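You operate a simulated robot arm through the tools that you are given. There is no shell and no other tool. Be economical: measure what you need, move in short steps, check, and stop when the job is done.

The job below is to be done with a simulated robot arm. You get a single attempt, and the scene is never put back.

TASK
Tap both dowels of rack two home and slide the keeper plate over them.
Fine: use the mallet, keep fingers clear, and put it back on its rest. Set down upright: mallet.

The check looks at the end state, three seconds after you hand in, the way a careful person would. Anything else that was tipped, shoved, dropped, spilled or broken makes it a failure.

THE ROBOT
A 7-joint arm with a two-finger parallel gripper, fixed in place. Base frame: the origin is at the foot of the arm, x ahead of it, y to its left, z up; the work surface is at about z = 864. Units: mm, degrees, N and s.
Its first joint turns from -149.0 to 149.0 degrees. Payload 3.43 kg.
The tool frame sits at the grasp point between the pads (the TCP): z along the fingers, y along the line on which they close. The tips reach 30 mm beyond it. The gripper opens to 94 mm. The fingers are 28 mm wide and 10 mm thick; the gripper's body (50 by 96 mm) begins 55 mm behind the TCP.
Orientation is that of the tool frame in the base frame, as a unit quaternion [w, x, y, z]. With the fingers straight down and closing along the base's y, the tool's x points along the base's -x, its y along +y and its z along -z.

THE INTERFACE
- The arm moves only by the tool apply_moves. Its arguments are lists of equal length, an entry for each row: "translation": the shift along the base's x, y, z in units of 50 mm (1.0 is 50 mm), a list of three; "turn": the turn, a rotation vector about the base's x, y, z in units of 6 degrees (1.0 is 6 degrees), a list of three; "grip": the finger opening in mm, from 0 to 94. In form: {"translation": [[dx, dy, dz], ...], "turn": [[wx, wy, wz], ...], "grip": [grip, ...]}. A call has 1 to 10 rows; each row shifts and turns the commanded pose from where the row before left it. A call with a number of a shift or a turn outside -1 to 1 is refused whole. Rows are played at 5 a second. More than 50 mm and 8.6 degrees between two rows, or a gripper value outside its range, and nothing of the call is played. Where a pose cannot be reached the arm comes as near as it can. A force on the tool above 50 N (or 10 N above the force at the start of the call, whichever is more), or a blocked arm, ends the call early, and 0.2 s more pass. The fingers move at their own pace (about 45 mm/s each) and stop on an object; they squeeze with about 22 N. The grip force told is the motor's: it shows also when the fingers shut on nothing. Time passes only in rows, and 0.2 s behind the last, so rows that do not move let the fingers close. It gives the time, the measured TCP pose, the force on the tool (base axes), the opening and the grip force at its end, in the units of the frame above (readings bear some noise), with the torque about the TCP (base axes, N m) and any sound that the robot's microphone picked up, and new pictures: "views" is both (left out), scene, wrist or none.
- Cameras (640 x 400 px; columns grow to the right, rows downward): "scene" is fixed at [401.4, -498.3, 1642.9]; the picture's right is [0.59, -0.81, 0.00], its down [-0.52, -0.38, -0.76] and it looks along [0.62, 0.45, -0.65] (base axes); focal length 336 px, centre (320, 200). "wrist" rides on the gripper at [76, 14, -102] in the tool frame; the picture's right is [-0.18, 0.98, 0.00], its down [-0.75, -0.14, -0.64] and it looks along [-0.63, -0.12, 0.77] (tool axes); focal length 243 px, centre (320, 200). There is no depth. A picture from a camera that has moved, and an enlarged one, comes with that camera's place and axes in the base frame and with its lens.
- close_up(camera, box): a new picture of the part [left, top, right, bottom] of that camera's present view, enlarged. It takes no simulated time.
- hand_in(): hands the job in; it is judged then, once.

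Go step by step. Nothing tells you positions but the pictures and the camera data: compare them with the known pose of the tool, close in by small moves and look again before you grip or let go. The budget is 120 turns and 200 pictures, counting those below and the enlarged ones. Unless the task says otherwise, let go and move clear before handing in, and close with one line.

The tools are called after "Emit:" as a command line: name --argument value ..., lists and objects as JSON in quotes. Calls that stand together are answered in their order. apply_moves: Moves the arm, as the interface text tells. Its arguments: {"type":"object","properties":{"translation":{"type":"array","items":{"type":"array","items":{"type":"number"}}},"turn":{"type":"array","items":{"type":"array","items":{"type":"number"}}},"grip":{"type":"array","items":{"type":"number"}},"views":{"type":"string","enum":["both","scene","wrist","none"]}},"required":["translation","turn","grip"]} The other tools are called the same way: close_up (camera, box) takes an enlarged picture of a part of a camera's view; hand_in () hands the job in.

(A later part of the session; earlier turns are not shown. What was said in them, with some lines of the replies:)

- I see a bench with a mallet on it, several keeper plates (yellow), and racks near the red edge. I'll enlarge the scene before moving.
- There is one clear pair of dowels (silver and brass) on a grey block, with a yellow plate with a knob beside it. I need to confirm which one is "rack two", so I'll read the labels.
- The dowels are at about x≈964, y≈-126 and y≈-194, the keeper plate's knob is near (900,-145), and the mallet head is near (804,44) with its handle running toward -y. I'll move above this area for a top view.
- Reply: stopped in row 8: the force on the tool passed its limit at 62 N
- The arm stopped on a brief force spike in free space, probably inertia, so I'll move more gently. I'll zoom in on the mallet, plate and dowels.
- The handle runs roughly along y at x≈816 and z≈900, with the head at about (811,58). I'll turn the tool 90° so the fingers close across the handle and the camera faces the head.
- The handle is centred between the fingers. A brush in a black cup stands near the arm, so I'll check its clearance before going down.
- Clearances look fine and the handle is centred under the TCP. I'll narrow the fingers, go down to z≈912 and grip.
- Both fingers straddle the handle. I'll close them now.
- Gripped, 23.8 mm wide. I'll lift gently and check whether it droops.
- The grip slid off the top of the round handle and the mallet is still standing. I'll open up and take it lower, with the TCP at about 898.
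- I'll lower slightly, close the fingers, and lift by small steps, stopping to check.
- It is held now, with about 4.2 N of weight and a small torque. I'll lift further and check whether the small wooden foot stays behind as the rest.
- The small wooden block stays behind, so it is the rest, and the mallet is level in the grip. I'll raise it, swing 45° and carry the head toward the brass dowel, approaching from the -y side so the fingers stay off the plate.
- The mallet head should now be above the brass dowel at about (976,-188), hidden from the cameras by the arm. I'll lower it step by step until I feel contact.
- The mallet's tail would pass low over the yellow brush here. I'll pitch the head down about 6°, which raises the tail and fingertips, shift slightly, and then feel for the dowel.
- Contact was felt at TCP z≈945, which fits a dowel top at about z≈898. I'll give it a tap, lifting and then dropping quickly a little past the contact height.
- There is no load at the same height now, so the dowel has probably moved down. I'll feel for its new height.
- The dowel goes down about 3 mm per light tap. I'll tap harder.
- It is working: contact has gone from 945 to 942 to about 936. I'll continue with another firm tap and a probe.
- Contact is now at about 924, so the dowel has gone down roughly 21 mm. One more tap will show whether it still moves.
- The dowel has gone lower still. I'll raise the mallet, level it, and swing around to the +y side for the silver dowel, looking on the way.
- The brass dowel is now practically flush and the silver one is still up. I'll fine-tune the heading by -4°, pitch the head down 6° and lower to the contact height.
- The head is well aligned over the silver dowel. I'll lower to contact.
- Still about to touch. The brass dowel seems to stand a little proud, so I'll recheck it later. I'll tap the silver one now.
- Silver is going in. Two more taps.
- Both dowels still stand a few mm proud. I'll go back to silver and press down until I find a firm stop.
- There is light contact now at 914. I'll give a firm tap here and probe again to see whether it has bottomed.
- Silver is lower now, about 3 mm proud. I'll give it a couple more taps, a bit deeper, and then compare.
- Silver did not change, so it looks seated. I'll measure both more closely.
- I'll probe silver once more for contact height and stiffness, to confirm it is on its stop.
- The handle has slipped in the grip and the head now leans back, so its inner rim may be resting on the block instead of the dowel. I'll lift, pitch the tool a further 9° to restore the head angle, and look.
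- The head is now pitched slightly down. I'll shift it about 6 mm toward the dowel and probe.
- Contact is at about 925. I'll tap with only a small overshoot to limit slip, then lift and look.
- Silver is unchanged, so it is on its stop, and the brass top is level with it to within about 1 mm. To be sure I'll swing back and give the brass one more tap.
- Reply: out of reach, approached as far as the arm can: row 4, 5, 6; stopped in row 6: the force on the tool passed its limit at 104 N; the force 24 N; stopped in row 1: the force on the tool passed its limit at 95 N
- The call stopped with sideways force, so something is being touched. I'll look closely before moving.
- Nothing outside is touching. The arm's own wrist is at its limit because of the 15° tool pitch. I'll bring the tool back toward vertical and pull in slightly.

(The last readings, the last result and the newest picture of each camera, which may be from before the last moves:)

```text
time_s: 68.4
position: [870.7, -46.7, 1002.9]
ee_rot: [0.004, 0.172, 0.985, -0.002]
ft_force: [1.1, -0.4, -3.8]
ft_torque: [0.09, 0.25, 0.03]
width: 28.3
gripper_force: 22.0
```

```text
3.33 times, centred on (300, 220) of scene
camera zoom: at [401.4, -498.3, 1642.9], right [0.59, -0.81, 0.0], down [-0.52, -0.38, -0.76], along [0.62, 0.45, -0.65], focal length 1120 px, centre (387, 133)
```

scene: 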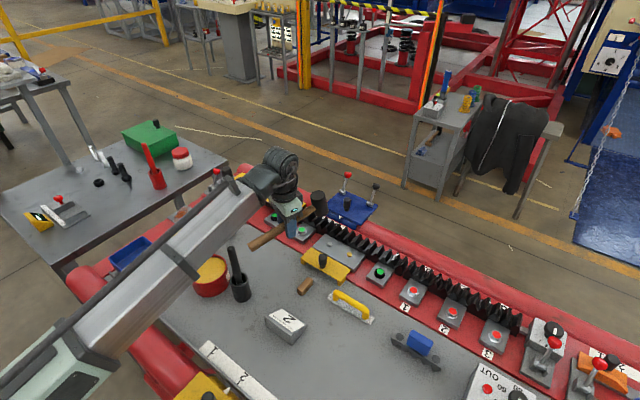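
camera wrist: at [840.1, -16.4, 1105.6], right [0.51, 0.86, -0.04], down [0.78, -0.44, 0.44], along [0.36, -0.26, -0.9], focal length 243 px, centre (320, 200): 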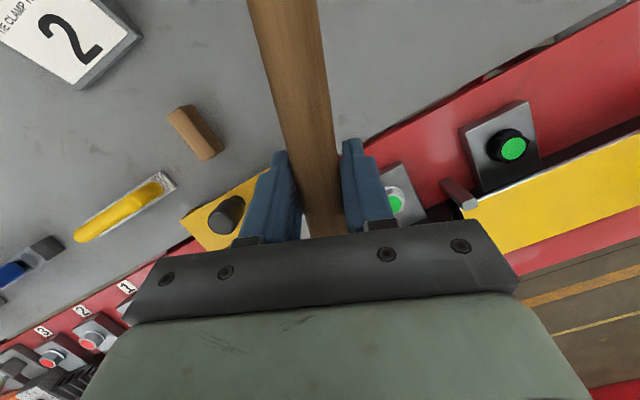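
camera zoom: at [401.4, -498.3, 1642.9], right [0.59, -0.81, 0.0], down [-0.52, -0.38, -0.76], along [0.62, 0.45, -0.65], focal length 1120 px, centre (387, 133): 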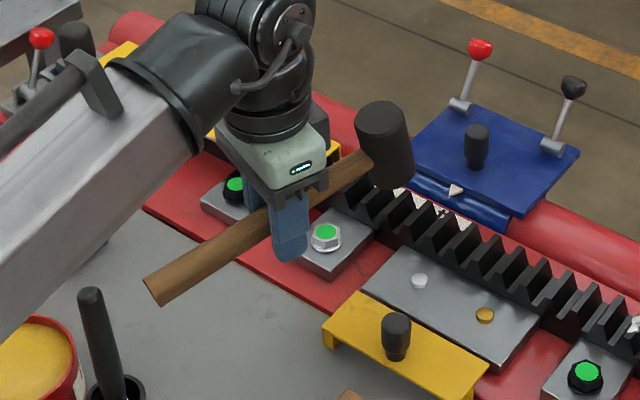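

Free again and nothing was disturbed. Now I'll rotate to the brass heading with the tool vertical, staying high.

Emit:
apply_moves --translation '[[0, -0.2, 0], [0, -0.4, 0], [0, -0.5, 0], [0, -0.5, 0], [0, -0.5, 0], [0, -0.5, 0], [0.1, -0.5, 0], [0.1, -0.5, 0], [0.1, -0.5, 0], [0.1, -0.3, 0]]' --turn '[[0, 0, 1], [0, 0, 1], [0, 0, 1], [0, 0, 1], [0, 0, 1], [0, 0, 1], [0, 0, 1], [0, 0, 1], [0, 0, 1], [0, 0, 1]]' --grip '[0, 0, 0, 0, 0, 0, 0, 0, 0, 0]' --views "none"

Emit:
apply_moves --translation '[[0.04, -0.05, 0], [0, 0, 0], [0, 0, 0], [0, 0, 0]]' --turn '[[0, 0, 0.75], [-0.6, 0.6, 0], [-0.6, 0.6, 0], [-0.55, 0.55, 0]]' --grip '[0, 0, 0, 0]' --views "both"

Emit:
close_up --camera "scene" --box '[264, 180, 424, 300]'

```text
time_s: 70.6
position: [891.4, -266.9, 1003.5]
ee_rot: [0.004, -0.344, 0.939, 0.001]
ft_force: [-1.1, -0.6, -4.2]
ft_torque: [-0.18, 0.19, 0.05]
width: 28.1
gripper_force: 22.1
```

```text
time_s: 71.6
position: [894.1, -270.3, 1002.9]
ee_rot: [-0.115, -0.377, 0.918, -0.049]
ft_force: [-1.0, 0.1, -3.8]
ft_torque: [-0.22, 0.17, -0.02]
width: 28.2
gripper_force: 21.9
camera wrist: at [848.6, -293.1, 1121.2], right [-0.56, 0.82, -0.05], down [0.73, 0.53, 0.43], along [0.38, 0.21, -0.9], focal length 243 px, centre (320, 200)
```

scene: 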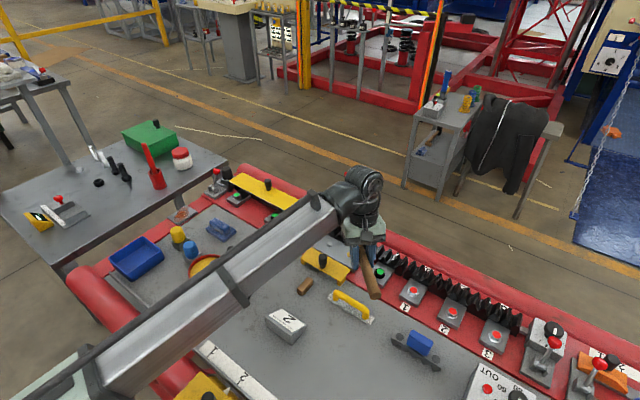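
wrist: 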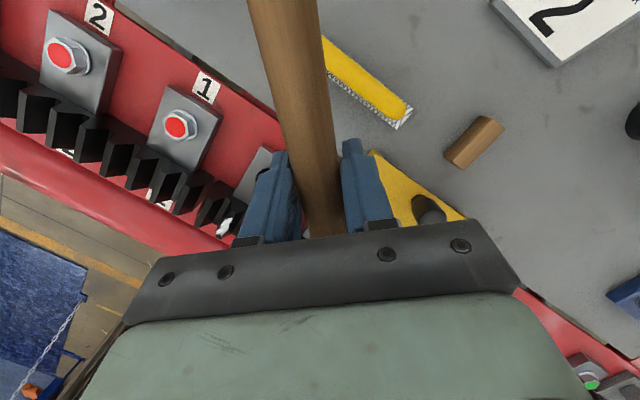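

```text
3.33 times, centred on (344, 240) of scene
camera zoom: at [401.4, -498.3, 1642.9], right [0.59, -0.81, 0.0], down [-0.52, -0.38, -0.76], along [0.62, 0.45, -0.65], focal length 1120 px, centre (240, 67)
```

zoom: 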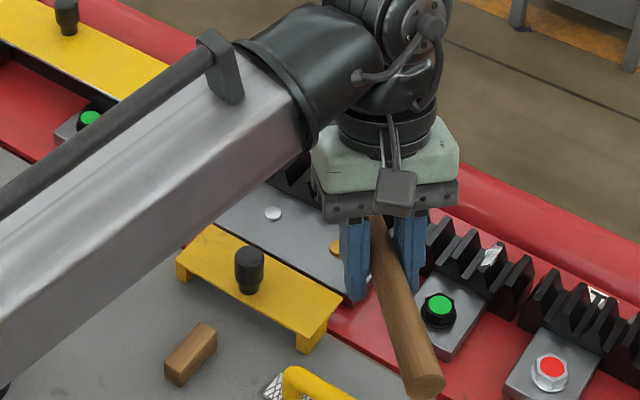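

Emit:
apply_moves --translation '[[0.06, 0.08, -0.2], [0, 0, -0.5], [0, 0, -0.4], [0, 0, -0.2], [0, 0, 0]]' --turn '[[0, 0, 0], [0, 0, 0], [0, 0, 0], [0, 0, 0], [0, 0, 0]]' --grip '[0, 0, 0, 0, 0]' --views "none"

Emit:
apply_moves --translation '[[0, 0, -0.06], [0, 0, -0.04], [0, 0, -0.02], [0, 0, 0]]' --turn '[[0, 0, 0], [0, 0, 0], [0, 0, 0], [0, 0, 0]]' --grip '[0, 0, 0, 0]' --views "none"

```text
time_s: 72.8
position: [896.3, -265.7, 939.0]
ee_rot: [-0.115, -0.377, 0.918, -0.049]
ft_force: [0.0, 0.4, -4.1]
ft_torque: [-0.18, 0.21, -0.01]
width: 28.4
gripper_force: 22.3
```

```text
time_s: 73.8
position: [896.1, -266.0, 932.3]
ee_rot: [-0.116, -0.376, 0.918, -0.049]
ft_force: [0.0, -0.4, -4.3]
ft_torque: [-0.2, 0.26, 0.03]
width: 28.2
gripper_force: 21.6
```

Emit:
apply_moves --translation '[[0, 0, -0.04], [0, 0, -0.04], [0, 0, 0]]' --turn '[[0, 0, 0], [0, 0, 0], [0, 0, 0]]' --grip '[0, 0, 0]' --views "none"

Emit:
apply_moves --translation '[[0, 0, -0.04], [0, 0, 0]]' --turn '[[0, 0, 0], [0, 0, 0]]' --grip '[0, 0]' --views "none"

```text
time_s: 74.6
position: [895.2, -265.2, 929.3]
ee_rot: [-0.115, -0.375, 0.918, -0.05]
ft_force: [0.0, 0.2, -4.0]
ft_torque: [-0.2, 0.13, 0.0]
width: 28.4
gripper_force: 22.2
```

```text
time_s: 75.2
position: [896.6, -267.2, 927.2]
ee_rot: [-0.116, -0.376, 0.918, -0.049]
ft_force: [0.2, 0.3, -4.1]
ft_torque: [-0.18, 0.15, -0.01]
width: 28.3
gripper_force: 21.6
```

There is no contact at 927, so brass is as low as silver was (925). One confirming tap, then I'll lift and look.

Emit:
apply_moves --translation '[[0, 0, 0.3], [0, 0, 0.3], [0, 0, 0], [0, 0, -0.76], [0, 0, 0.3], [0, 0, 0]]' --turn '[[0, 0, 0], [0, 0, 0], [0, 0, 0], [0, 0, 0], [0, 0, 0], [0, 0, 0]]' --grip '[0, 0, 0, 0, 0, 0]' --views "none"

Emit:
apply_moves --translation '[[0, 0, -0.05], [0, 0, -0.05], [0, 0, -0.04], [0, 0, 0]]' --turn '[[0, 0, 0], [0, 0, 0], [0, 0, 0], [0, 0, 0]]' --grip '[0, 0, 0, 0]' --views "none"

```text
time_s: 76.6
position: [897.5, -267.2, 933.6]
ee_rot: [-0.116, -0.376, 0.918, -0.048]
ft_force: [0.4, 1.2, -3.9]
ft_torque: [-0.18, 0.2, 0.01]
width: 28.2
gripper_force: 21.7
```

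```text
time_s: 77.6
position: [897.1, -265.2, 927.4]
ee_rot: [-0.115, -0.375, 0.919, -0.049]
ft_force: [-0.3, -0.1, -3.3]
ft_torque: [-0.15, 0.19, 0.01]
width: 28.4
gripper_force: 22.4
```

Emit:
apply_moves --translation '[[0, 0, -0.05], [0, 0, -0.05], [0, 0, 0]]' --turn '[[0, 0, 0], [0, 0, 0], [0, 0, 0]]' --grip '[0, 0, 0]' --views "none"

Emit:
apply_moves --translation '[[0, 0, -0.03], [0, 0, 0]]' --turn '[[0, 0, 0], [0, 0, 0]]' --grip '[0, 0]' --views "none"

```text
time_s: 78.4
position: [896.8, -266.5, 922.1]
ee_rot: [-0.115, -0.375, 0.918, -0.048]
ft_force: [0.2, 0.7, -3.5]
ft_torque: [-0.1, 0.07, -0.03]
width: 28.3
gripper_force: 21.4
```

```text
time_s: 79.0
position: [896.7, -265.1, 921.3]
ee_rot: [-0.114, -0.376, 0.918, -0.05]
ft_force: [-1.1, -2.9, 5.2]
ft_torque: [0.4, -0.46, -0.1]
width: 28.2
gripper_force: 22.1
```

Contact is at about 922 and firm. One last firm tap, then I'll raise the mallet and start back to its rest, levelling the tool on the way.

Emit:
apply_moves --translation '[[0, 0, 0.3], [0, 0, 0.3], [0, 0, 0], [0, 0, -0.72], [0, 0, 0.4], [0, 0, 0.5], [0, 0, 0.6]]' --turn '[[0, 0, 0], [0, 0, 0], [0, 0, 0], [0, 0, 0], [0, 0, 0], [0, 0, 0], [0, 0, 0]]' --grip '[0, 0, 0, 0, 0, 0, 0]' --views "none"

Emit:
apply_moves --translation '[[-0.1, 0.1, 0.2], [-0.2, 0.3, 0], [-0.2, 0.4, 0], [-0.2, 0.5, 0], [-0.2, 0.5, 0], [-0.2, 0.6, 0], [-0.2, 0.6, 0], [-0.2, 0.6, 0], [-0.1, 0.5, 0], [0, 0.2, 0]]' --turn '[[0.5, -0.5, 0], [0.6, -0.6, 0], [0, 0, 0.8], [0, 0, 1], [0, 0, 1], [0, 0, 1], [0, 0, 1], [0, 0, 1], [0, 0, 1], [0, 0, 0.7]]' --grip '[0, 0, 0, 0, 0, 0, 0, 0, 0, 0]' --views "both"

Emit:
close_up --camera "scene" --box '[320, 232, 360, 262]'

Emit:
close_up --camera "scene" --box '[210, 190, 354, 310]'

```text
time_s: 80.6
position: [898.1, -264.1, 988.7]
ee_rot: [-0.115, -0.376, 0.918, -0.048]
ft_force: [-0.4, 0.1, -5.0]
ft_torque: [-0.18, 0.23, 0.0]
width: 28.1
gripper_force: 22.3
```

```text
time_s: 82.8
position: [816.6, -50.5, 999.2]
ee_rot: [-0.031, -0.704, 0.709, -0.032]
ft_force: [0.4, -0.9, -3.9]
ft_torque: [-0.28, 0.05, -0.01]
width: 28.2
gripper_force: 22.0
camera wrist: at [801.4, -116.6, 1107.1], right [-0.98, 0.19, -0.02], down [0.15, 0.81, 0.57], along [0.12, 0.56, -0.82], focal length 243 px, centre (320, 200)
```

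scene: 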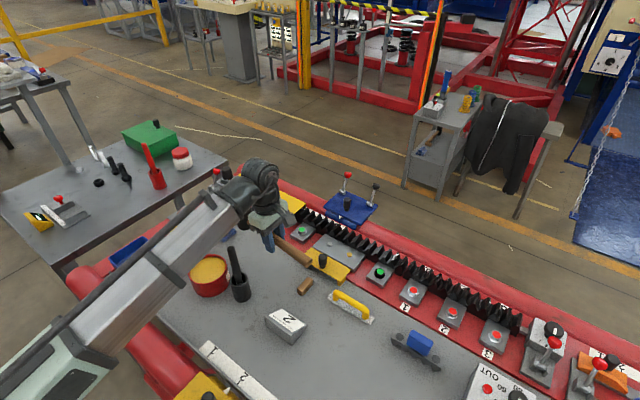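
wrist: 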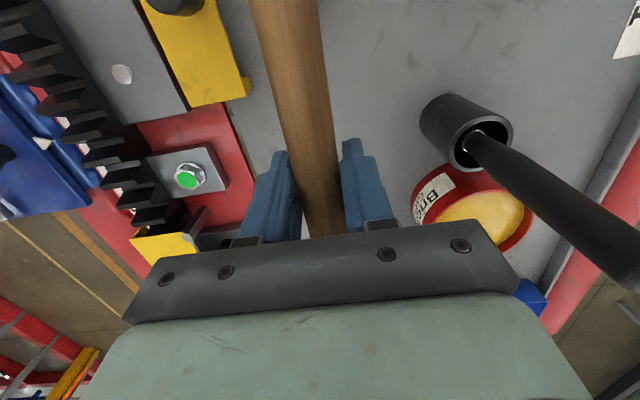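

```text
13.33 times, centred on (340, 247) of scene
camera zoom: at [401.4, -498.3, 1642.9], right [0.59, -0.81, 0.0], down [-0.52, -0.38, -0.76], along [0.62, 0.45, -0.65], focal length 4481 px, centre (53, -427)
```

zoom: 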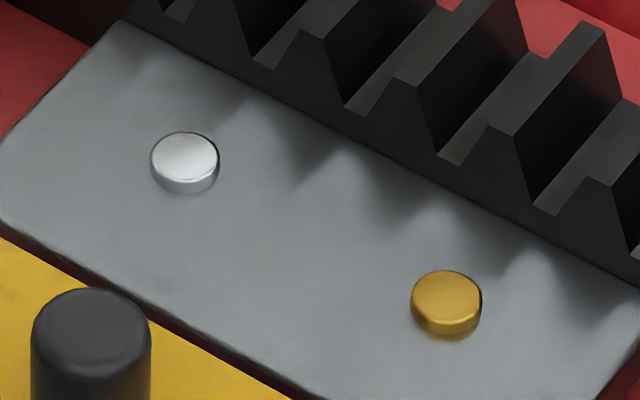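

```text
3.33 times, centred on (282, 250) of scene
camera zoom: at [401.4, -498.3, 1642.9], right [0.59, -0.81, 0.0], down [-0.52, -0.38, -0.76], along [0.62, 0.45, -0.65], focal length 1120 px, centre (447, 33)
```

zoom: 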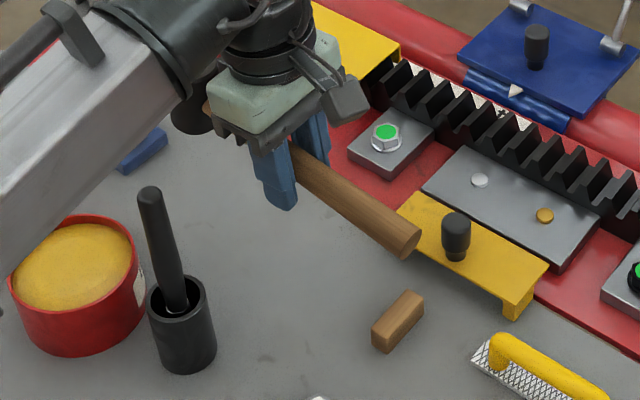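

Both dowels are down equally, about 3 mm proud and on their stops. The mallet hangs tail-low because of the grip slip. I'll lower it over the rest so the tail meets the block first and levels the mallet, stopping partway to check.

Emit:
apply_moves --translation '[[0.016, -0.02, -0.2], [0, 0, -0.4], [0, 0, -0.4], [0, 0, -0.3], [0, 0, -0.15], [0, 0, 0]]' --turn '[[0, 0, 0], [0, 0, 0], [0, 0, 0], [0, 0, 0], [0, 0, 0], [0, 0, 0]]' --grip '[0, 0, 0, 0, 0, 0]' --views "wrist"

Emit:
close_up --camera "scene" --box '[230, 220, 350, 310]'

```text
time_s: 84.2
position: [816.1, -52.2, 927.4]
ee_rot: [-0.03, -0.704, 0.709, -0.031]
ft_force: [-0.6, 0.8, -2.8]
ft_torque: [-0.26, 0.0, -0.01]
width: 28.3
gripper_force: 22.2
camera wrist: at [802.1, -117.9, 1035.0], right [-0.98, 0.19, -0.02], down [0.15, 0.81, 0.57], along [0.12, 0.56, -0.82], focal length 243 px, centre (320, 200)
```

wrist: 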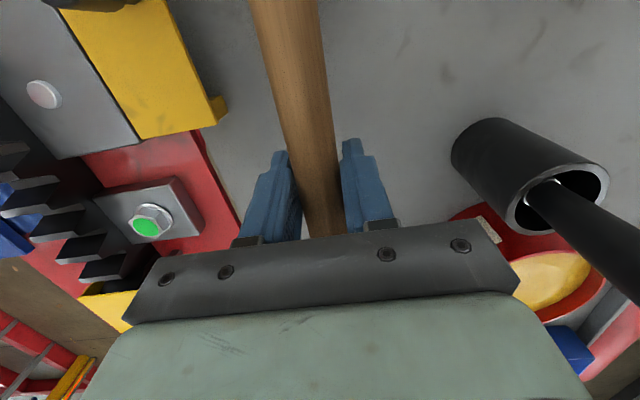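

```text
4.44 times, centred on (290, 265) of scene
camera zoom: at [401.4, -498.3, 1642.9], right [0.59, -0.81, 0.0], down [-0.52, -0.38, -0.76], along [0.62, 0.45, -0.65], focal length 1494 px, centre (453, -89)
```

zoom: 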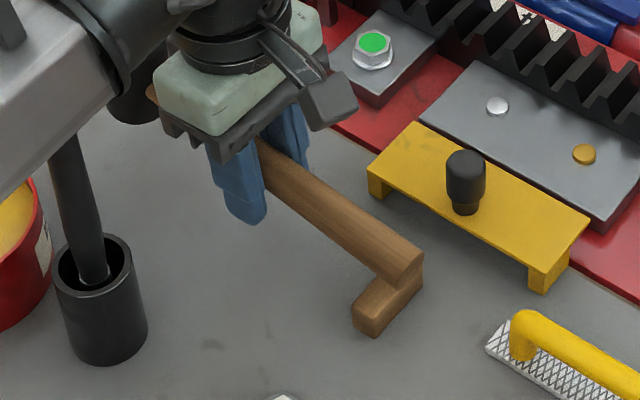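

The tail is nearly on the rest and lined up as before. I'll continue slowly.

Emit:
apply_moves --translation '[[0, 0, -0.08], [0, 0, -0.08], [0, 0, -0.06], [0, 0, -0.06], [0, 0, -0.06], [0, 0, 0]]' --turn '[[0, 0, 0], [0, 0, 0], [0, 0, 0], [0, 0, 0], [0, 0, 0], [0, 0, 0]]' --grip '[0, 0, 0, 0, 0, 0]' --views "none"

Emit:
close_up --camera "scene" --box '[230, 220, 350, 310]'

```text
time_s: 85.6
position: [817.4, -49.4, 909.7]
ee_rot: [-0.031, -0.704, 0.709, -0.032]
ft_force: [-0.5, 3.8, 0.7]
ft_torque: [-0.64, 0.02, -0.01]
width: 28.4
gripper_force: 22.0
```

```text
4.44 times, centred on (290, 265) of scene
camera zoom: at [401.4, -498.3, 1642.9], right [0.59, -0.81, 0.0], down [-0.52, -0.38, -0.76], along [0.62, 0.45, -0.65], focal length 1494 px, centre (453, -89)
```

zoom: 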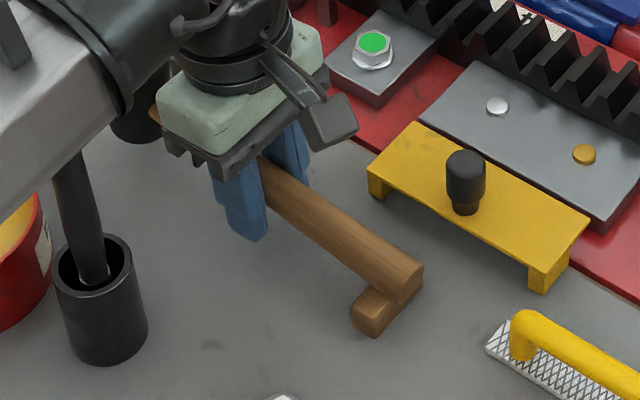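

The tail is on the rest, levelling as planned, and the rest has not moved. Now the remaining 11 mm.

Emit:
apply_moves --translation '[[0, 0, -0.05], [0, 0, -0.05], [0, 0, -0.05], [0, 0, -0.04], [0, 0, 0]]' --turn '[[0, 0, 0], [0, 0, 0], [0, 0, 0], [0, 0, 0], [0, 0, 0]]' --grip '[0, 0, 0, 0, 0]' --views "none"

Emit:
close_up --camera "scene" --box '[230, 220, 350, 310]'

```text
time_s: 86.8
position: [816.1, -51.4, 901.0]
ee_rot: [-0.031, -0.704, 0.709, -0.032]
ft_force: [0.9, 3.9, 0.3]
ft_torque: [-0.65, -0.04, 0.12]
width: 28.0
gripper_force: 22.2
```

```text
4.44 times, centred on (290, 265) of scene
camera zoom: at [401.4, -498.3, 1642.9], right [0.59, -0.81, 0.0], down [-0.52, -0.38, -0.76], along [0.62, 0.45, -0.65], focal length 1494 px, centre (453, -89)
```

zoom: 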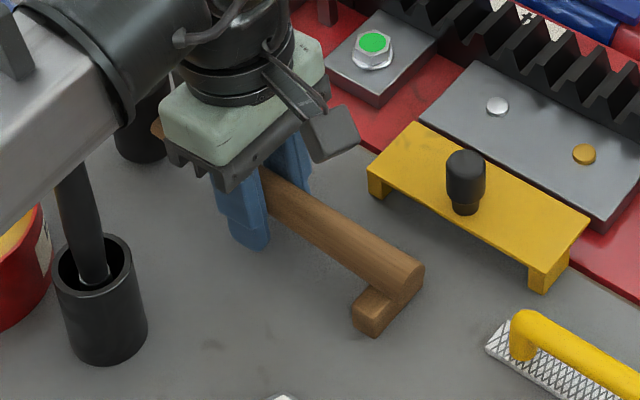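

Emit:
apply_moves --translation '[[0, 0, -0.04], [0, 0, -0.03], [0, 0, 0]]' --turn '[[0, 0, 0], [0, 0, 0], [0, 0, 0]]' --grip '[0, 0, 0]' --views "wrist"

Emit:
close_up --camera "scene" --box '[230, 220, 320, 300]'

```text
time_s: 87.6
position: [816.7, -51.2, 899.9]
ee_rot: [-0.03, -0.704, 0.709, -0.033]
ft_force: [2.3, 2.5, 0.1]
ft_torque: [-0.66, 0.02, 0.2]
width: 27.9
gripper_force: 21.8
camera wrist: at [801.7, -117.5, 1006.5], right [-0.98, 0.19, -0.02], down [0.15, 0.81, 0.57], along [0.13, 0.56, -0.82], focal length 243 px, centre (320, 200)
```

wrist: 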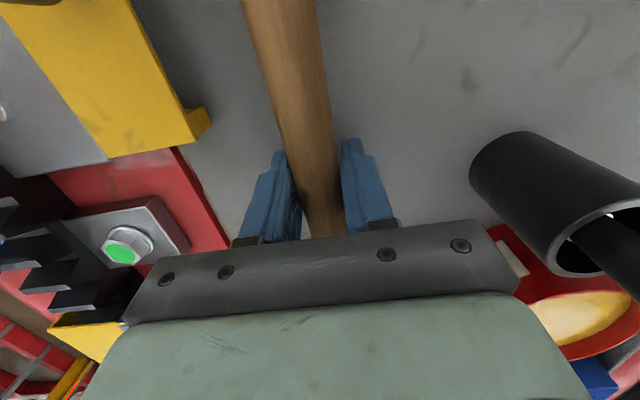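

```text
5.00 times, centred on (275, 260) of scene
camera zoom: at [401.4, -498.3, 1642.9], right [0.59, -0.81, 0.0], down [-0.52, -0.38, -0.76], along [0.62, 0.45, -0.65], focal length 1680 px, centre (545, -100)
```

zoom: 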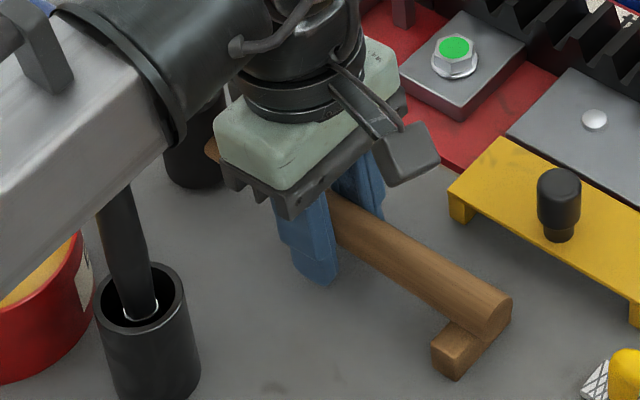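

Emit:
apply_moves --translation '[[0, 0, -0.03], [0, 0, -0.03], [0, 0, 0]]' --turn '[[0, 0, 0], [0, 0, 0], [0, 0, 0]]' --grip '[0, 0, 0]' --views "none"

Emit:
close_up --camera "scene" --box '[230, 220, 320, 300]'

```text
time_s: 88.4
position: [815.8, -49.9, 897.0]
ee_rot: [-0.03, -0.703, 0.71, -0.033]
ft_force: [4.0, 2.9, 11.3]
ft_torque: [-0.15, 0.04, 0.25]
width: 28.5
gripper_force: 22.0
```

```text
5.00 times, centred on (275, 260) of scene
camera zoom: at [401.4, -498.3, 1642.9], right [0.59, -0.81, 0.0], down [-0.52, -0.38, -0.76], along [0.62, 0.45, -0.65], focal length 1680 px, centre (545, -100)
```

zoom: 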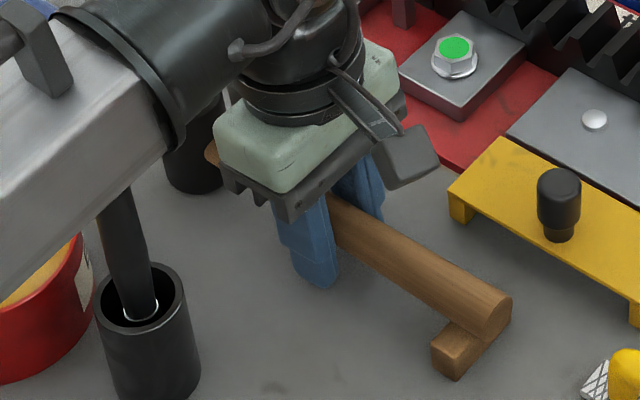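

The head has grounded: the torque reversed and the bench is carrying the load. I'll ease off 1 mm, then open the fingers.

Emit:
apply_moves --translation '[[0, 0, 0.02], [0, 0, 0], [0, 0, 0], [0, 0, 0], [0, 0, 0]]' --turn '[[0, 0, 0], [0, 0, 0], [0, 0, 0], [0, 0, 0], [0, 0, 0]]' --grip '[0, 34, 40, 50, 60]' --views "both"

Emit:
close_up --camera "scene" --box '[230, 220, 320, 300]'

```text
time_s: 89.6
position: [815.5, -51.2, 896.1]
ee_rot: [-0.03, -0.703, 0.71, -0.032]
ft_force: [-0.4, 0.8, -0.4]
ft_torque: [0.0, 0.01, 0.0]
width: 60.0
gripper_force: 0.1
camera wrist: at [800.9, -117.5, 1004.5], right [-0.98, 0.19, -0.02], down [0.15, 0.81, 0.57], along [0.13, 0.56, -0.82], focal length 243 px, centre (320, 200)
```

scene: 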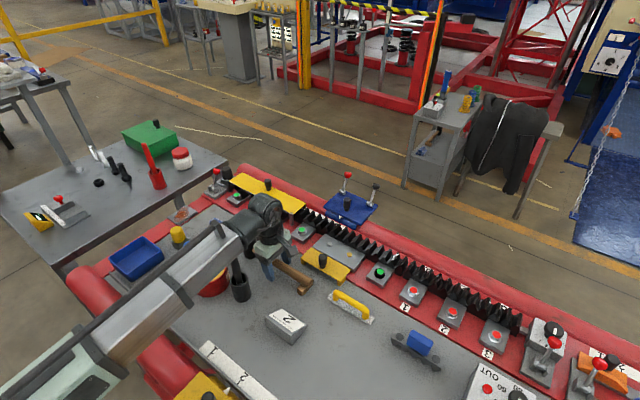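
wrist: 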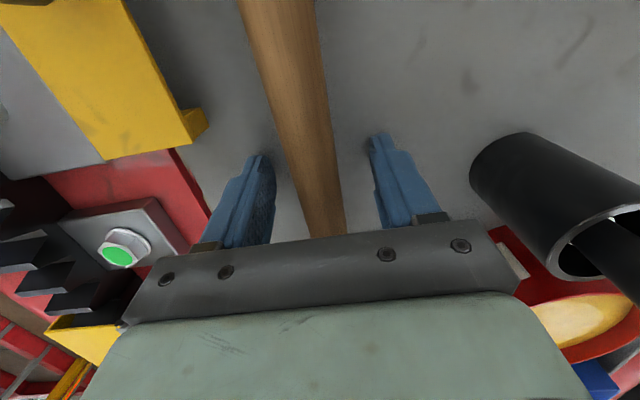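

```text
5.00 times, centred on (275, 260) of scene
camera zoom: at [401.4, -498.3, 1642.9], right [0.59, -0.81, 0.0], down [-0.52, -0.38, -0.76], along [0.62, 0.45, -0.65], focal length 1680 px, centre (545, -100)
```

zoom: 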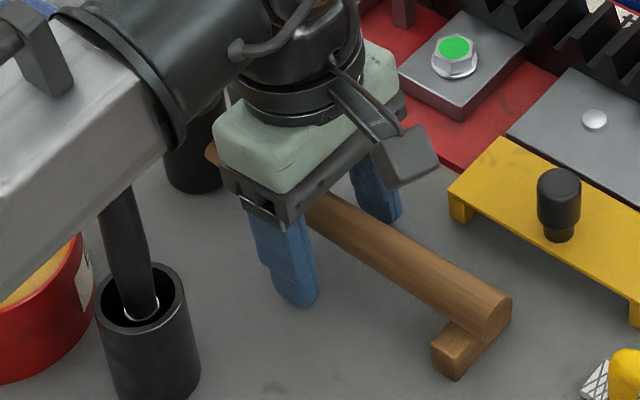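

The mallet is standing on its head with the tail on its rest. I'll rise straight up, then level and turn the tool toward the keeper plate for a good look.

Emit:
apply_moves --translation '[[0, 0, 0.1], [0, 0, 0.3], [0, 0, 0.5], [0, 0, 0.6], [0, 0, 0.6], [0, 0, 0.3]]' --turn '[[0, 0, 0], [0, 0, 0], [0, 0, 0], [0, 0, 0], [0.4, 0, 0], [0.47, 0, 0]]' --grip '[60, 60, 60, 60, 60, 60]' --views "none"

Emit:
apply_moves --translation '[[0, -0.1, 0], [0, -0.2, 0], [0, -0.3, 0], [0, -0.3, 0], [0, -0.3, 0], [0, -0.3, 0], [0, -0.2, 0], [0, -0.2, 0], [0, -0.1, 0], [0, 0, 0]]' --turn '[[0, 0, -0.6], [0, 0, -1], [0, 0, -1], [0, 0, -1], [0, 0, -1], [0, 0, -1], [0, 0, -1], [0, 0, -1], [0, 0, -1], [0, 0, -1]]' --grip '[60, 60, 60, 60, 60, 60, 60, 60, 60, 60]' --views "none"

Emit:
apply_moves --translation '[[0, 0, 0], [0, 0, -0.2], [0, 0, -0.4], [0, 0, -0.2], [0, 0, 0], [0, 0, 0]]' --turn '[[0, 0, -1], [0, 0, -1], [0, 0, -1], [0, 0, -1], [0, 0, -1], [0, 0, -0.35]]' --grip '[60, 60, 60, 60, 60, 60]' --views "both"

Emit:
close_up --camera "wrist" --box '[200, 20, 440, 180]'

Emit:
close_up --camera "scene" --box '[220, 200, 380, 310]'

```text
time_s: 91.0
position: [817.8, -51.1, 1015.1]
ee_rot: [0.001, -0.704, 0.711, 0.002]
ft_force: [-0.5, -0.7, 0.2]
ft_torque: [0.01, -0.04, -0.03]
width: 59.9
gripper_force: 0.1
```

```text
time_s: 93.2
position: [818.4, -151.1, 1015.6]
ee_rot: [0.001, -0.274, 0.962, 0.002]
ft_force: [-0.3, -0.5, -0.2]
ft_torque: [0.0, 0.05, -0.02]
width: 60.2
gripper_force: 0.0
```

```text
time_s: 94.6
position: [817.0, -150.7, 975.7]
ee_rot: [0.002, 0.002, 1.0, 0.0]
ft_force: [-0.4, -0.7, 0.2]
ft_torque: [0.03, -0.03, 0.03]
width: 60.0
gripper_force: 0.0
camera wrist: at [740.9, -136.8, 1076.6], right [0.19, 0.98, 0.0], down [0.75, -0.14, 0.64], along [0.63, -0.12, -0.76], focal length 243 px, centre (320, 200)
```

scene: 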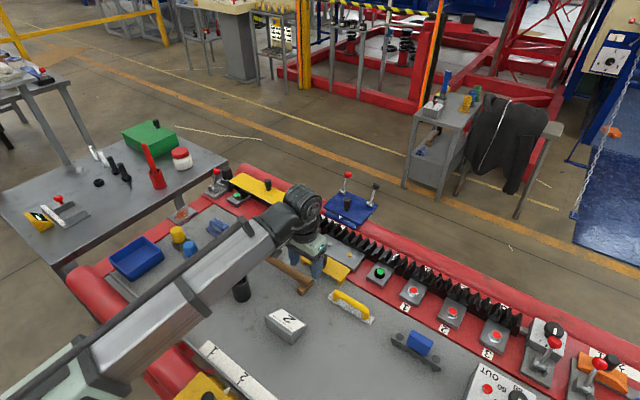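
wrist: 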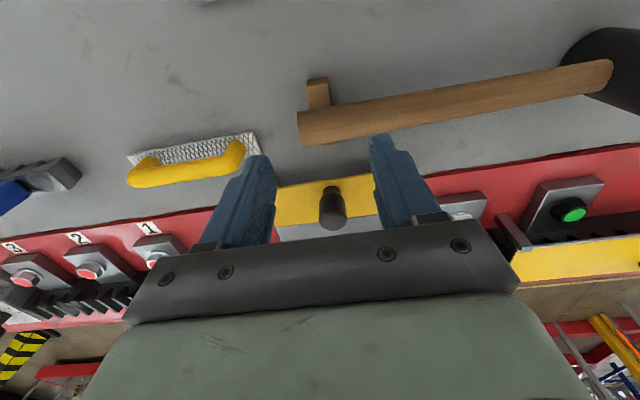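

```text
2.50 times, centred on (320, 100) of wrist
camera zoom: at [740.9, -136.8, 1076.6], right [0.19, 0.98, 0.0], down [0.75, -0.14, 0.64], along [0.63, -0.12, -0.76], focal length 606 px, centre (320, 450)
```

zoom: 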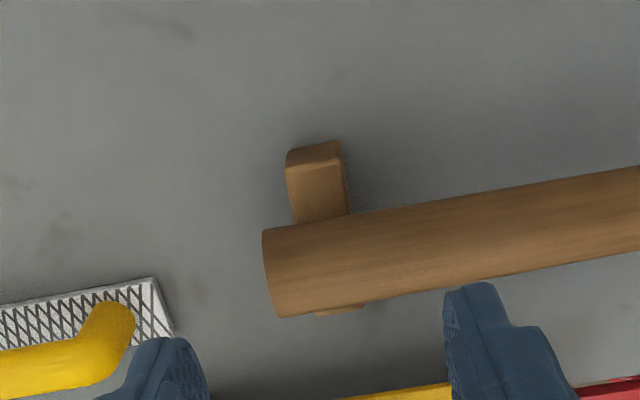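

```text
3.64 times, centred on (300, 255) of scene
camera zoom: at [401.4, -498.3, 1642.9], right [0.59, -0.81, 0.0], down [-0.52, -0.38, -0.76], along [0.62, 0.45, -0.65], focal length 1222 px, centre (393, 0)
```

zoom: 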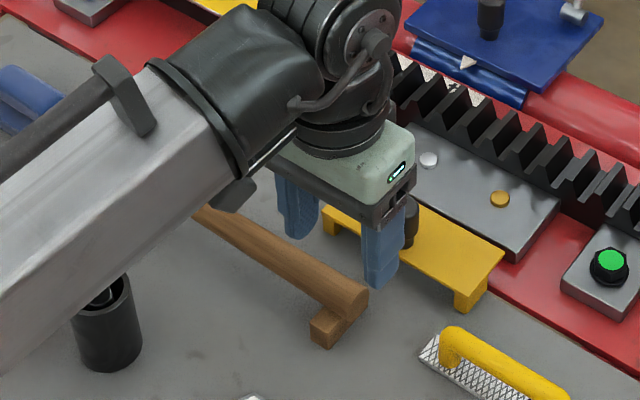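

The mallet is back on its rest. Now I'll go over the keeper's knob, at about (895,-153), with the fingers straddling it in y.

Emit:
apply_moves --translation '[[0.2, 0, 0], [0.4, -0.03, 0], [0.5, -0.03, 0], [0.3, 0, 0], [0.14, 0, 0], [0, 0, 0]]' --turn '[[0, 0, 0], [0, 0, 0], [0, 0, 0], [0, 0, 0], [0, 0, 0], [0, 0, 0]]' --grip '[60, 60, 60, 60, 60, 60]' --views "both"

Emit:
close_up --camera "scene" --box '[280, 200, 400, 290]'

Emit:
close_up --camera "wrist" --box '[200, 80, 440, 230]'

```text
time_s: 96.0
position: [893.9, -153.8, 976.3]
ee_rot: [0.001, 0.001, 1.0, 0.0]
ft_force: [-0.7, -1.2, 0.1]
ft_torque: [0.03, 0.0, -0.03]
width: 60.1
gripper_force: 0.0
camera wrist: at [818.1, -139.3, 1076.7], right [0.19, 0.98, 0.0], down [0.75, -0.14, 0.64], along [0.63, -0.12, -0.76], focal length 243 px, centre (320, 200)
```

scene: 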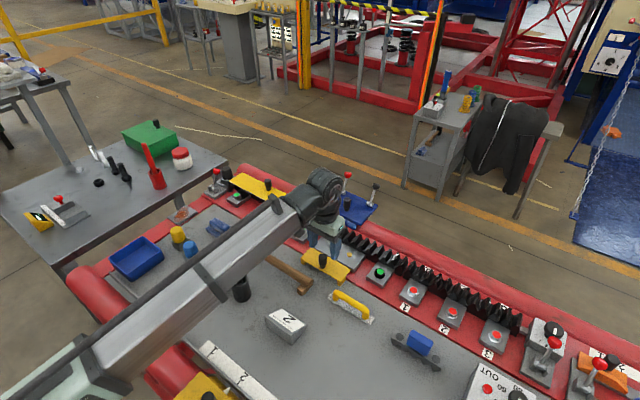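
wrist: 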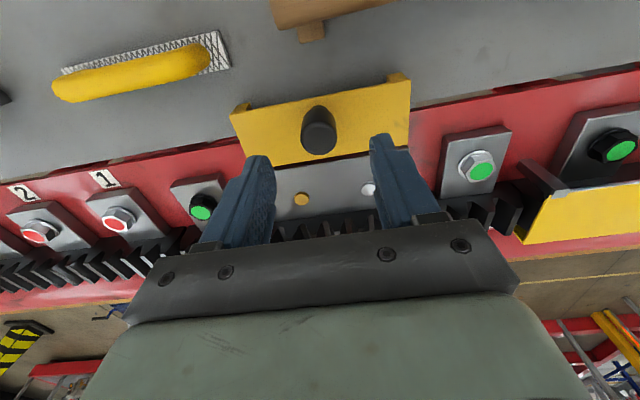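

```text
4.44 times, centred on (340, 245) of scene
camera zoom: at [401.4, -498.3, 1642.9], right [0.59, -0.81, 0.0], down [-0.52, -0.38, -0.76], along [0.62, 0.45, -0.65], focal length 1494 px, centre (231, 0)
```

zoom: 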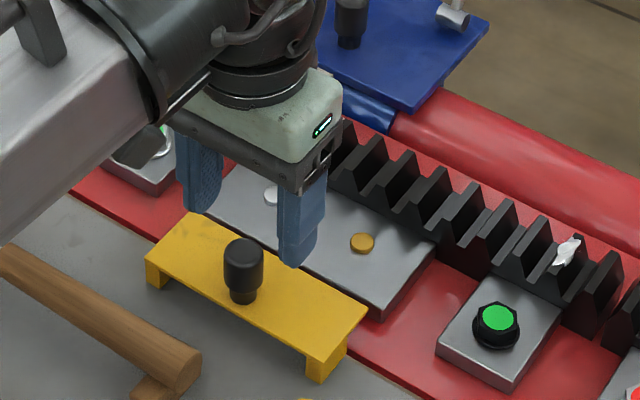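

```text
2.67 times, centred on (320, 155) of wrist
camera zoom: at [818.1, -139.3, 1076.7], right [0.19, 0.98, 0.0], down [0.75, -0.14, 0.64], along [0.63, -0.12, -0.76], focal length 647 px, centre (320, 320)
```

zoom: 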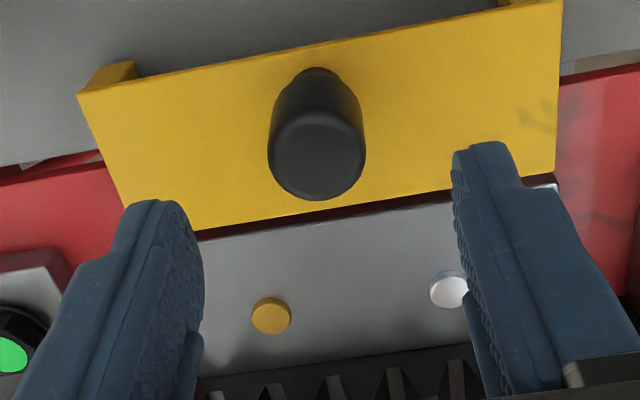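

The knob is centred between the fingers in y, at x≈889. I'll descend to z≈935 so the tips stay above the plate, then close gently.

Emit:
apply_moves --translation '[[-0.08, 0, -0.15], [0, 0, -0.25], [0, 0, -0.25], [0, 0, -0.15], [0, 0, 0]]' --turn '[[0, 0, 0], [0, 0, 0], [0, 0, 0], [0, 0, 0], [0, 0, 0]]' --grip '[60, 60, 60, 60, 60]' --views "wrist"

Emit:
close_up --camera "scene" --box '[290, 220, 370, 280]'

```text
time_s: 97.2
position: [890.7, -155.0, 936.7]
ee_rot: [0.002, 0.001, 1.0, 0.0]
ft_force: [0.4, 0.6, -0.1]
ft_torque: [0.01, -0.03, 0.01]
width: 60.0
gripper_force: 0.0
camera wrist: at [813.9, -139.5, 1036.5], right [0.19, 0.98, 0.0], down [0.75, -0.14, 0.64], along [0.63, -0.12, -0.76], focal length 243 px, centre (320, 200)
```

wrist: 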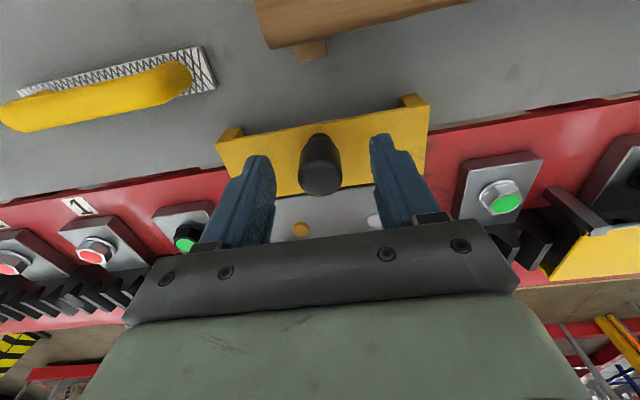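

```text
6.67 times, centred on (330, 250) of scene
camera zoom: at [401.4, -498.3, 1642.9], right [0.59, -0.81, 0.0], down [-0.52, -0.38, -0.76], along [0.62, 0.45, -0.65], focal length 2241 px, centre (253, -133)
```

zoom: 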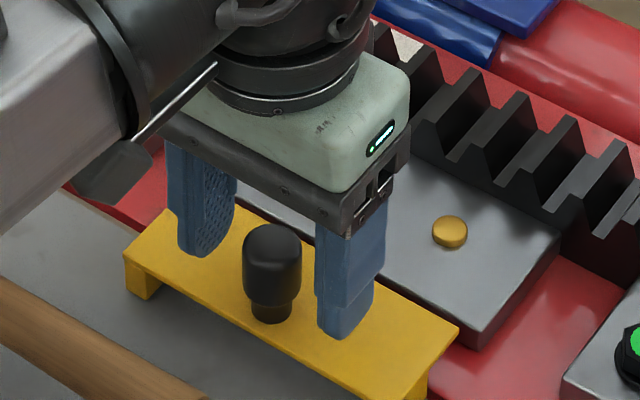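

Aligned. I'll close on the knob.

Emit:
apply_moves --translation '[[0, 0, -0.05], [0, 0, 0], [0, 0, 0], [0, 0, 0]]' --turn '[[0, 0, 0], [0, 0, 0], [0, 0, 0], [0, 0, 0]]' --grip '[50, 10, 10, 10]' --views "none"

Emit:
close_up --camera "scene" --box '[290, 220, 370, 280]'

```text
time_s: 98.2
position: [889.4, -153.9, 932.3]
ee_rot: [0.002, 0.001, 1.0, 0.0]
ft_force: [-0.4, 3.8, -1.3]
ft_torque: [0.08, -0.1, 0.01]
width: 24.8
gripper_force: 40.6
```

```text
6.67 times, centred on (330, 250) of scene
camera zoom: at [401.4, -498.3, 1642.9], right [0.59, -0.81, 0.0], down [-0.52, -0.38, -0.76], along [0.62, 0.45, -0.65], focal length 2241 px, centre (253, -133)
```

zoom: 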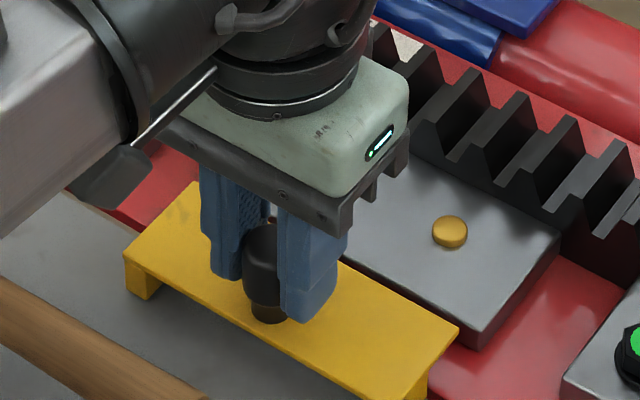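

Gripped, 24.8 mm. I'll try a small slide toward the dowels (+x, 12 mm) and feel for resistance.

Emit:
apply_moves --translation '[[0.06, 0, 0], [0.1, 0, 0], [0.08, 0, 0], [0, 0, 0]]' --turn '[[0, 0, 0], [0, 0, 0], [0, 0, 0], [0, 0, 0]]' --grip '[10, 10, 10, 10]' --views "none"

Emit:
close_up --camera "scene" --box '[290, 220, 370, 280]'

```text
time_s: 99.2
position: [901.3, -153.1, 932.7]
ee_rot: [0.002, 0.0, 1.0, 0.0]
ft_force: [-0.4, 7.5, 3.0]
ft_torque: [0.2, 0.4, -0.02]
width: 24.6
gripper_force: 45.4
```

```text
6.67 times, centred on (330, 250) of scene
camera zoom: at [401.4, -498.3, 1642.9], right [0.59, -0.81, 0.0], down [-0.52, -0.38, -0.76], along [0.62, 0.45, -0.65], focal length 2241 px, centre (253, -133)
```

zoom: 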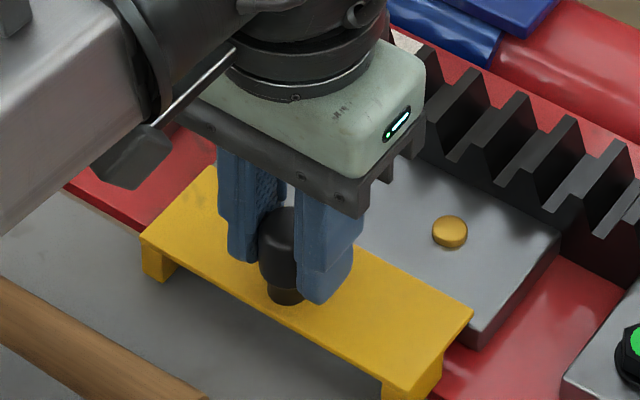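

It slides freely along a guided path; the small side force suggests I should shift +1 mm in y. I'll continue in short steps.

Emit:
apply_moves --translation '[[0.1, 0.02, 0], [0.12, 0, 0], [0.12, 0, 0], [0.1, 0, 0], [0.06, 0, 0], [0, 0, 0]]' --turn '[[0, 0, 0], [0, 0, 0], [0, 0, 0], [0, 0, 0], [0, 0, 0], [0, 0, 0]]' --grip '[10, 10, 10, 10, 10, 10]' --views "none"

Emit:
close_up --camera "scene" --box '[290, 210, 370, 270]'

```text
time_s: 100.6
position: [927.4, -153.0, 933.3]
ee_rot: [0.002, 0.001, 1.0, -0.001]
ft_force: [0.5, -0.8, -1.6]
ft_torque: [-0.04, 0.15, -0.01]
width: 23.9
gripper_force: 45.3
```

```text
6.67 times, centred on (330, 240) of scene
camera zoom: at [401.4, -498.3, 1642.9], right [0.59, -0.81, 0.0], down [-0.52, -0.38, -0.76], along [0.62, 0.45, -0.65], focal length 2241 px, centre (253, -67)
```

zoom: 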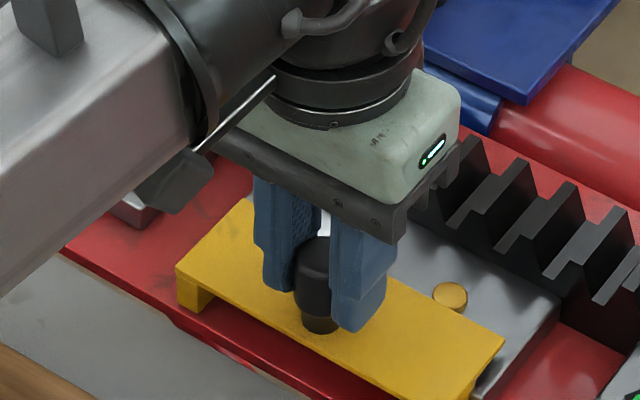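

Smooth, and the plate rides over the block. I'll continue toward the dowels.

Emit:
apply_moves --translation '[[0.1, 0, 0], [0.12, 0, 0], [0.12, 0, 0], [0.12, 0, 0], [0.06, 0, 0], [0, 0, 0]]' --turn '[[0, 0, 0], [0, 0, 0], [0, 0, 0], [0, 0, 0], [0, 0, 0], [0, 0, 0]]' --grip '[10, 10, 10, 10, 10, 10]' --views "none"

Emit:
close_up --camera "scene" --box '[290, 210, 370, 270]'

```text
time_s: 102.0
position: [952.9, -154.1, 933.9]
ee_rot: [0.002, 0.003, 1.0, -0.001]
ft_force: [-1.3, -5.9, 2.7]
ft_torque: [-0.17, 0.38, -0.02]
width: 24.3
gripper_force: 45.0
```

```text
6.67 times, centred on (330, 240) of scene
camera zoom: at [401.4, -498.3, 1642.9], right [0.59, -0.81, 0.0], down [-0.52, -0.38, -0.76], along [0.62, 0.45, -0.65], focal length 2241 px, centre (253, -67)
```

zoom: 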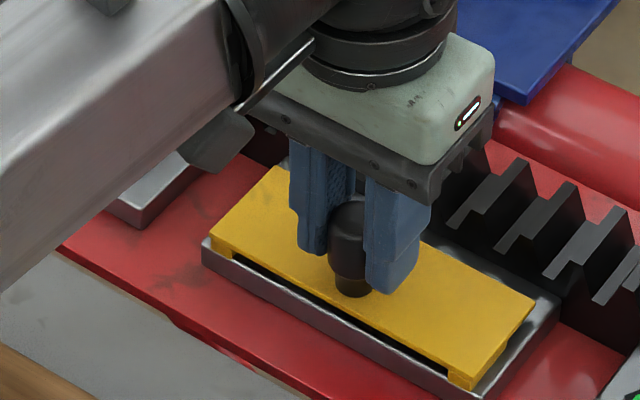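

Emit:
apply_moves --translation '[[0.08, -0.02, 0], [0.1, 0, 0], [0.1, 0, 0], [0.06, 0, 0], [0, 0, 0]]' --turn '[[0, 0, 0], [0, 0, 0], [0, 0, 0], [0, 0, 0], [0, 0, 0]]' --grip '[10, 10, 10, 10, 10]' --views "none"

Emit:
close_up --camera "scene" --box '[290, 210, 370, 270]'

```text
time_s: 102.9
position: [959.6, -153.1, 932.9]
ee_rot: [-0.006, 0.002, 1.0, 0.0]
ft_force: [-6.9, 0.2, 11.5]
ft_torque: [0.03, -0.3, -0.03]
width: 24.4
gripper_force: 45.0
stopped in row 4: the force on the tool passed its limit at 54 N (the readings are from after the stop); the commanded pose is now the measured one
```

```text
6.67 times, centred on (330, 240) of scene
camera zoom: at [401.4, -498.3, 1642.9], right [0.59, -0.81, 0.0], down [-0.52, -0.38, -0.76], along [0.62, 0.45, -0.65], focal length 2241 px, centre (253, -67)
```

zoom: 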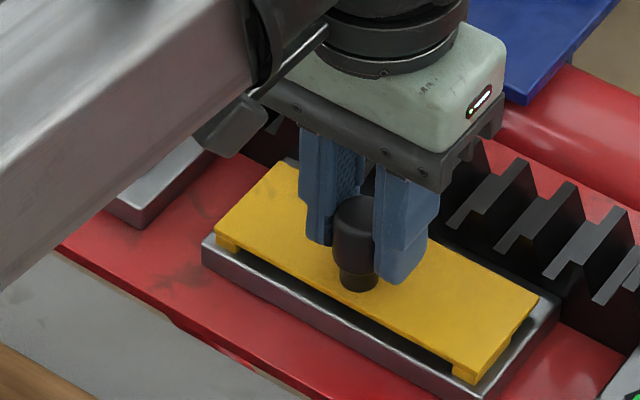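

The keeper hit its end stop after about 70 mm of travel. I'll relax, open the fingers and rise to check that it covers both dowels.

Emit:
apply_moves --translation '[[-0.01, 0, 0], [0, 0, 0], [0, 0, 0], [0, 0, 0], [0, 0, 0.1], [0, 0, 0.4], [0, 0, 0.5], [0, 0, 0.5]]' --turn '[[0, 0, 0], [0, 0, 0], [0, 0, 0], [0, 0, 0], [0, 0, 0], [0, 0, 0], [0, 0, 0], [0, 0, 0]]' --grip '[26, 40, 60, 60, 60, 60, 60, 60]' --views "none"

Emit:
apply_moves --translation '[[-0.2, 0.1, 0.3], [-0.4, 0.3, 0.3], [-0.5, 0.5, 0.2], [-0.5, 0.6, 0], [-0.4, 0.6, 0], [-0.2, 0.3, 0], [0, 0, 0]]' --turn '[[0, 0, 0], [0, 0, 0], [0, 0, 0], [0, 0, 0], [0, 0, 0], [0, 0, 0], [0, 0, 0]]' --grip '[60, 60, 60, 60, 60, 60, 60]' --views "both"

Emit:
close_up --camera "scene" --box '[290, 210, 370, 270]'

Emit:
close_up --camera "scene" --box '[200, 200, 360, 310]'

Emit:
close_up --camera "wrist" --box '[200, 80, 360, 200]'

```text
time_s: 104.7
position: [960.0, -153.6, 1007.3]
ee_rot: [-0.006, 0.002, 1.0, 0.001]
ft_force: [0.2, 0.0, 0.1]
ft_torque: [0.01, 0.03, 0.0]
width: 60.3
gripper_force: 0.1
```

```text
time_s: 106.3
position: [849.7, -34.3, 1046.5]
ee_rot: [-0.006, 0.001, 1.0, 0.0]
ft_force: [-1.0, -0.4, -1.1]
ft_torque: [0.01, 0.01, -0.03]
width: 60.1
gripper_force: 0.1
camera wrist: at [775.5, -19.0, 1148.6], right [0.19, 0.98, 0.0], down [0.76, -0.14, 0.63], along [0.62, -0.12, -0.77], focal length 243 px, centre (320, 200)
```

scene: 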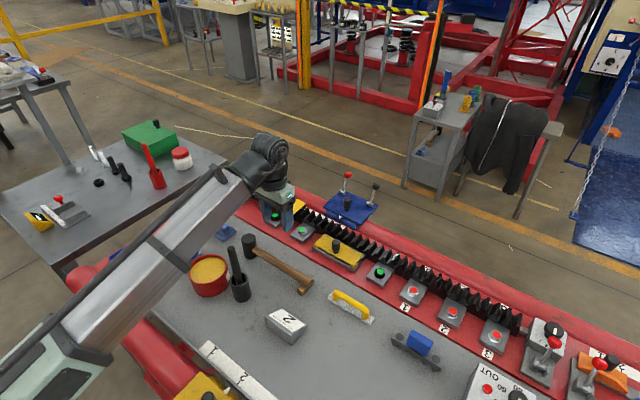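
wrist: 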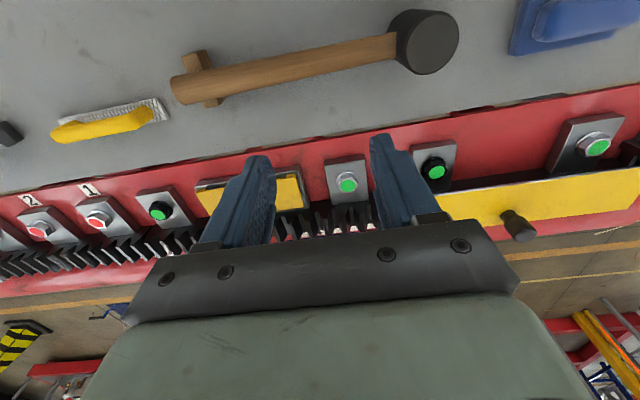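

```text
6.67 times, centred on (330, 240) of scene
camera zoom: at [401.4, -498.3, 1642.9], right [0.59, -0.81, 0.0], down [-0.52, -0.38, -0.76], along [0.62, 0.45, -0.65], focal length 2241 px, centre (253, -67)
```

zoom: 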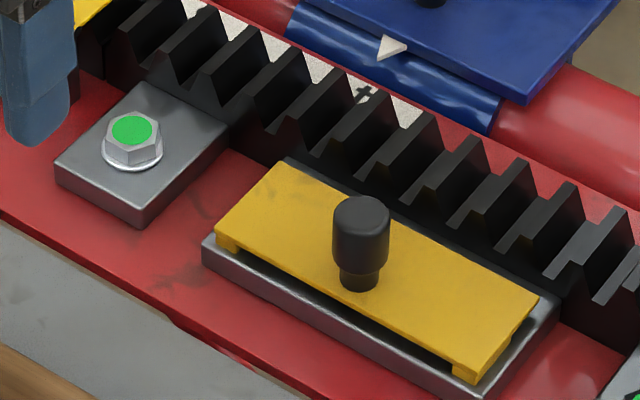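

```text
3.64 times, centred on (280, 255) of scene
camera zoom: at [401.4, -498.3, 1642.9], right [0.59, -0.81, 0.0], down [-0.52, -0.38, -0.76], along [0.62, 0.45, -0.65], focal length 1222 px, centre (466, 0)
```

zoom: 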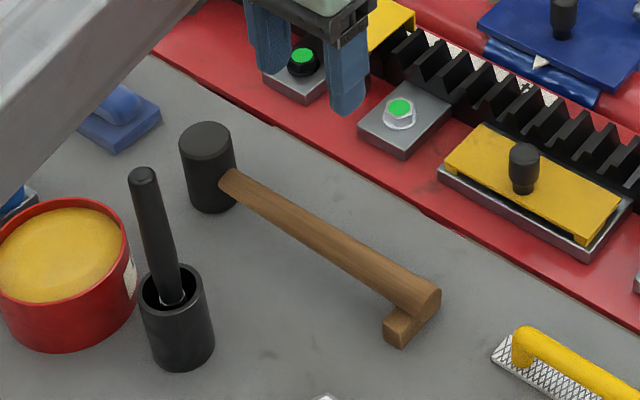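

```text
3.33 times, centred on (280, 140) of wrist
camera zoom: at [775.5, -19.0, 1148.6], right [0.19, 0.98, 0.0], down [0.76, -0.14, 0.63], along [0.62, -0.12, -0.77], focal length 809 px, centre (453, 400)
```

zoom: 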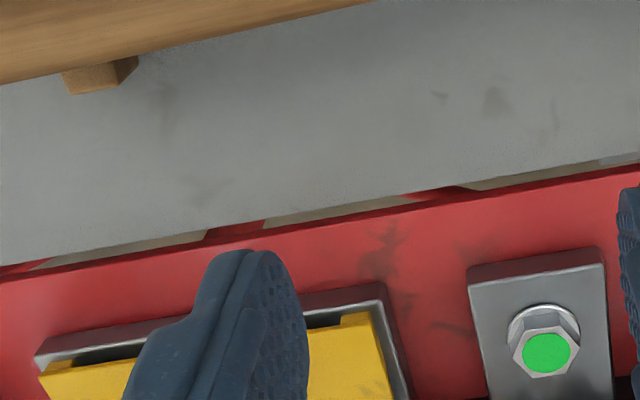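

The keeper plate sits on its end stop, centred over the dowel block and covering both dowels. The mallet stands upright with its handle on the rest, nothing else looks disturbed, and the arm is clear, so I'm handing in.

Emit:
hand_in

```text
The job is handed in.
```

I tapped both dowels of rack two down with the mallet until they stopped moving; they sit about 3 mm proud of the block. The keeper plate is slid over them to its end stop, and the mallet is back upright on its rest.
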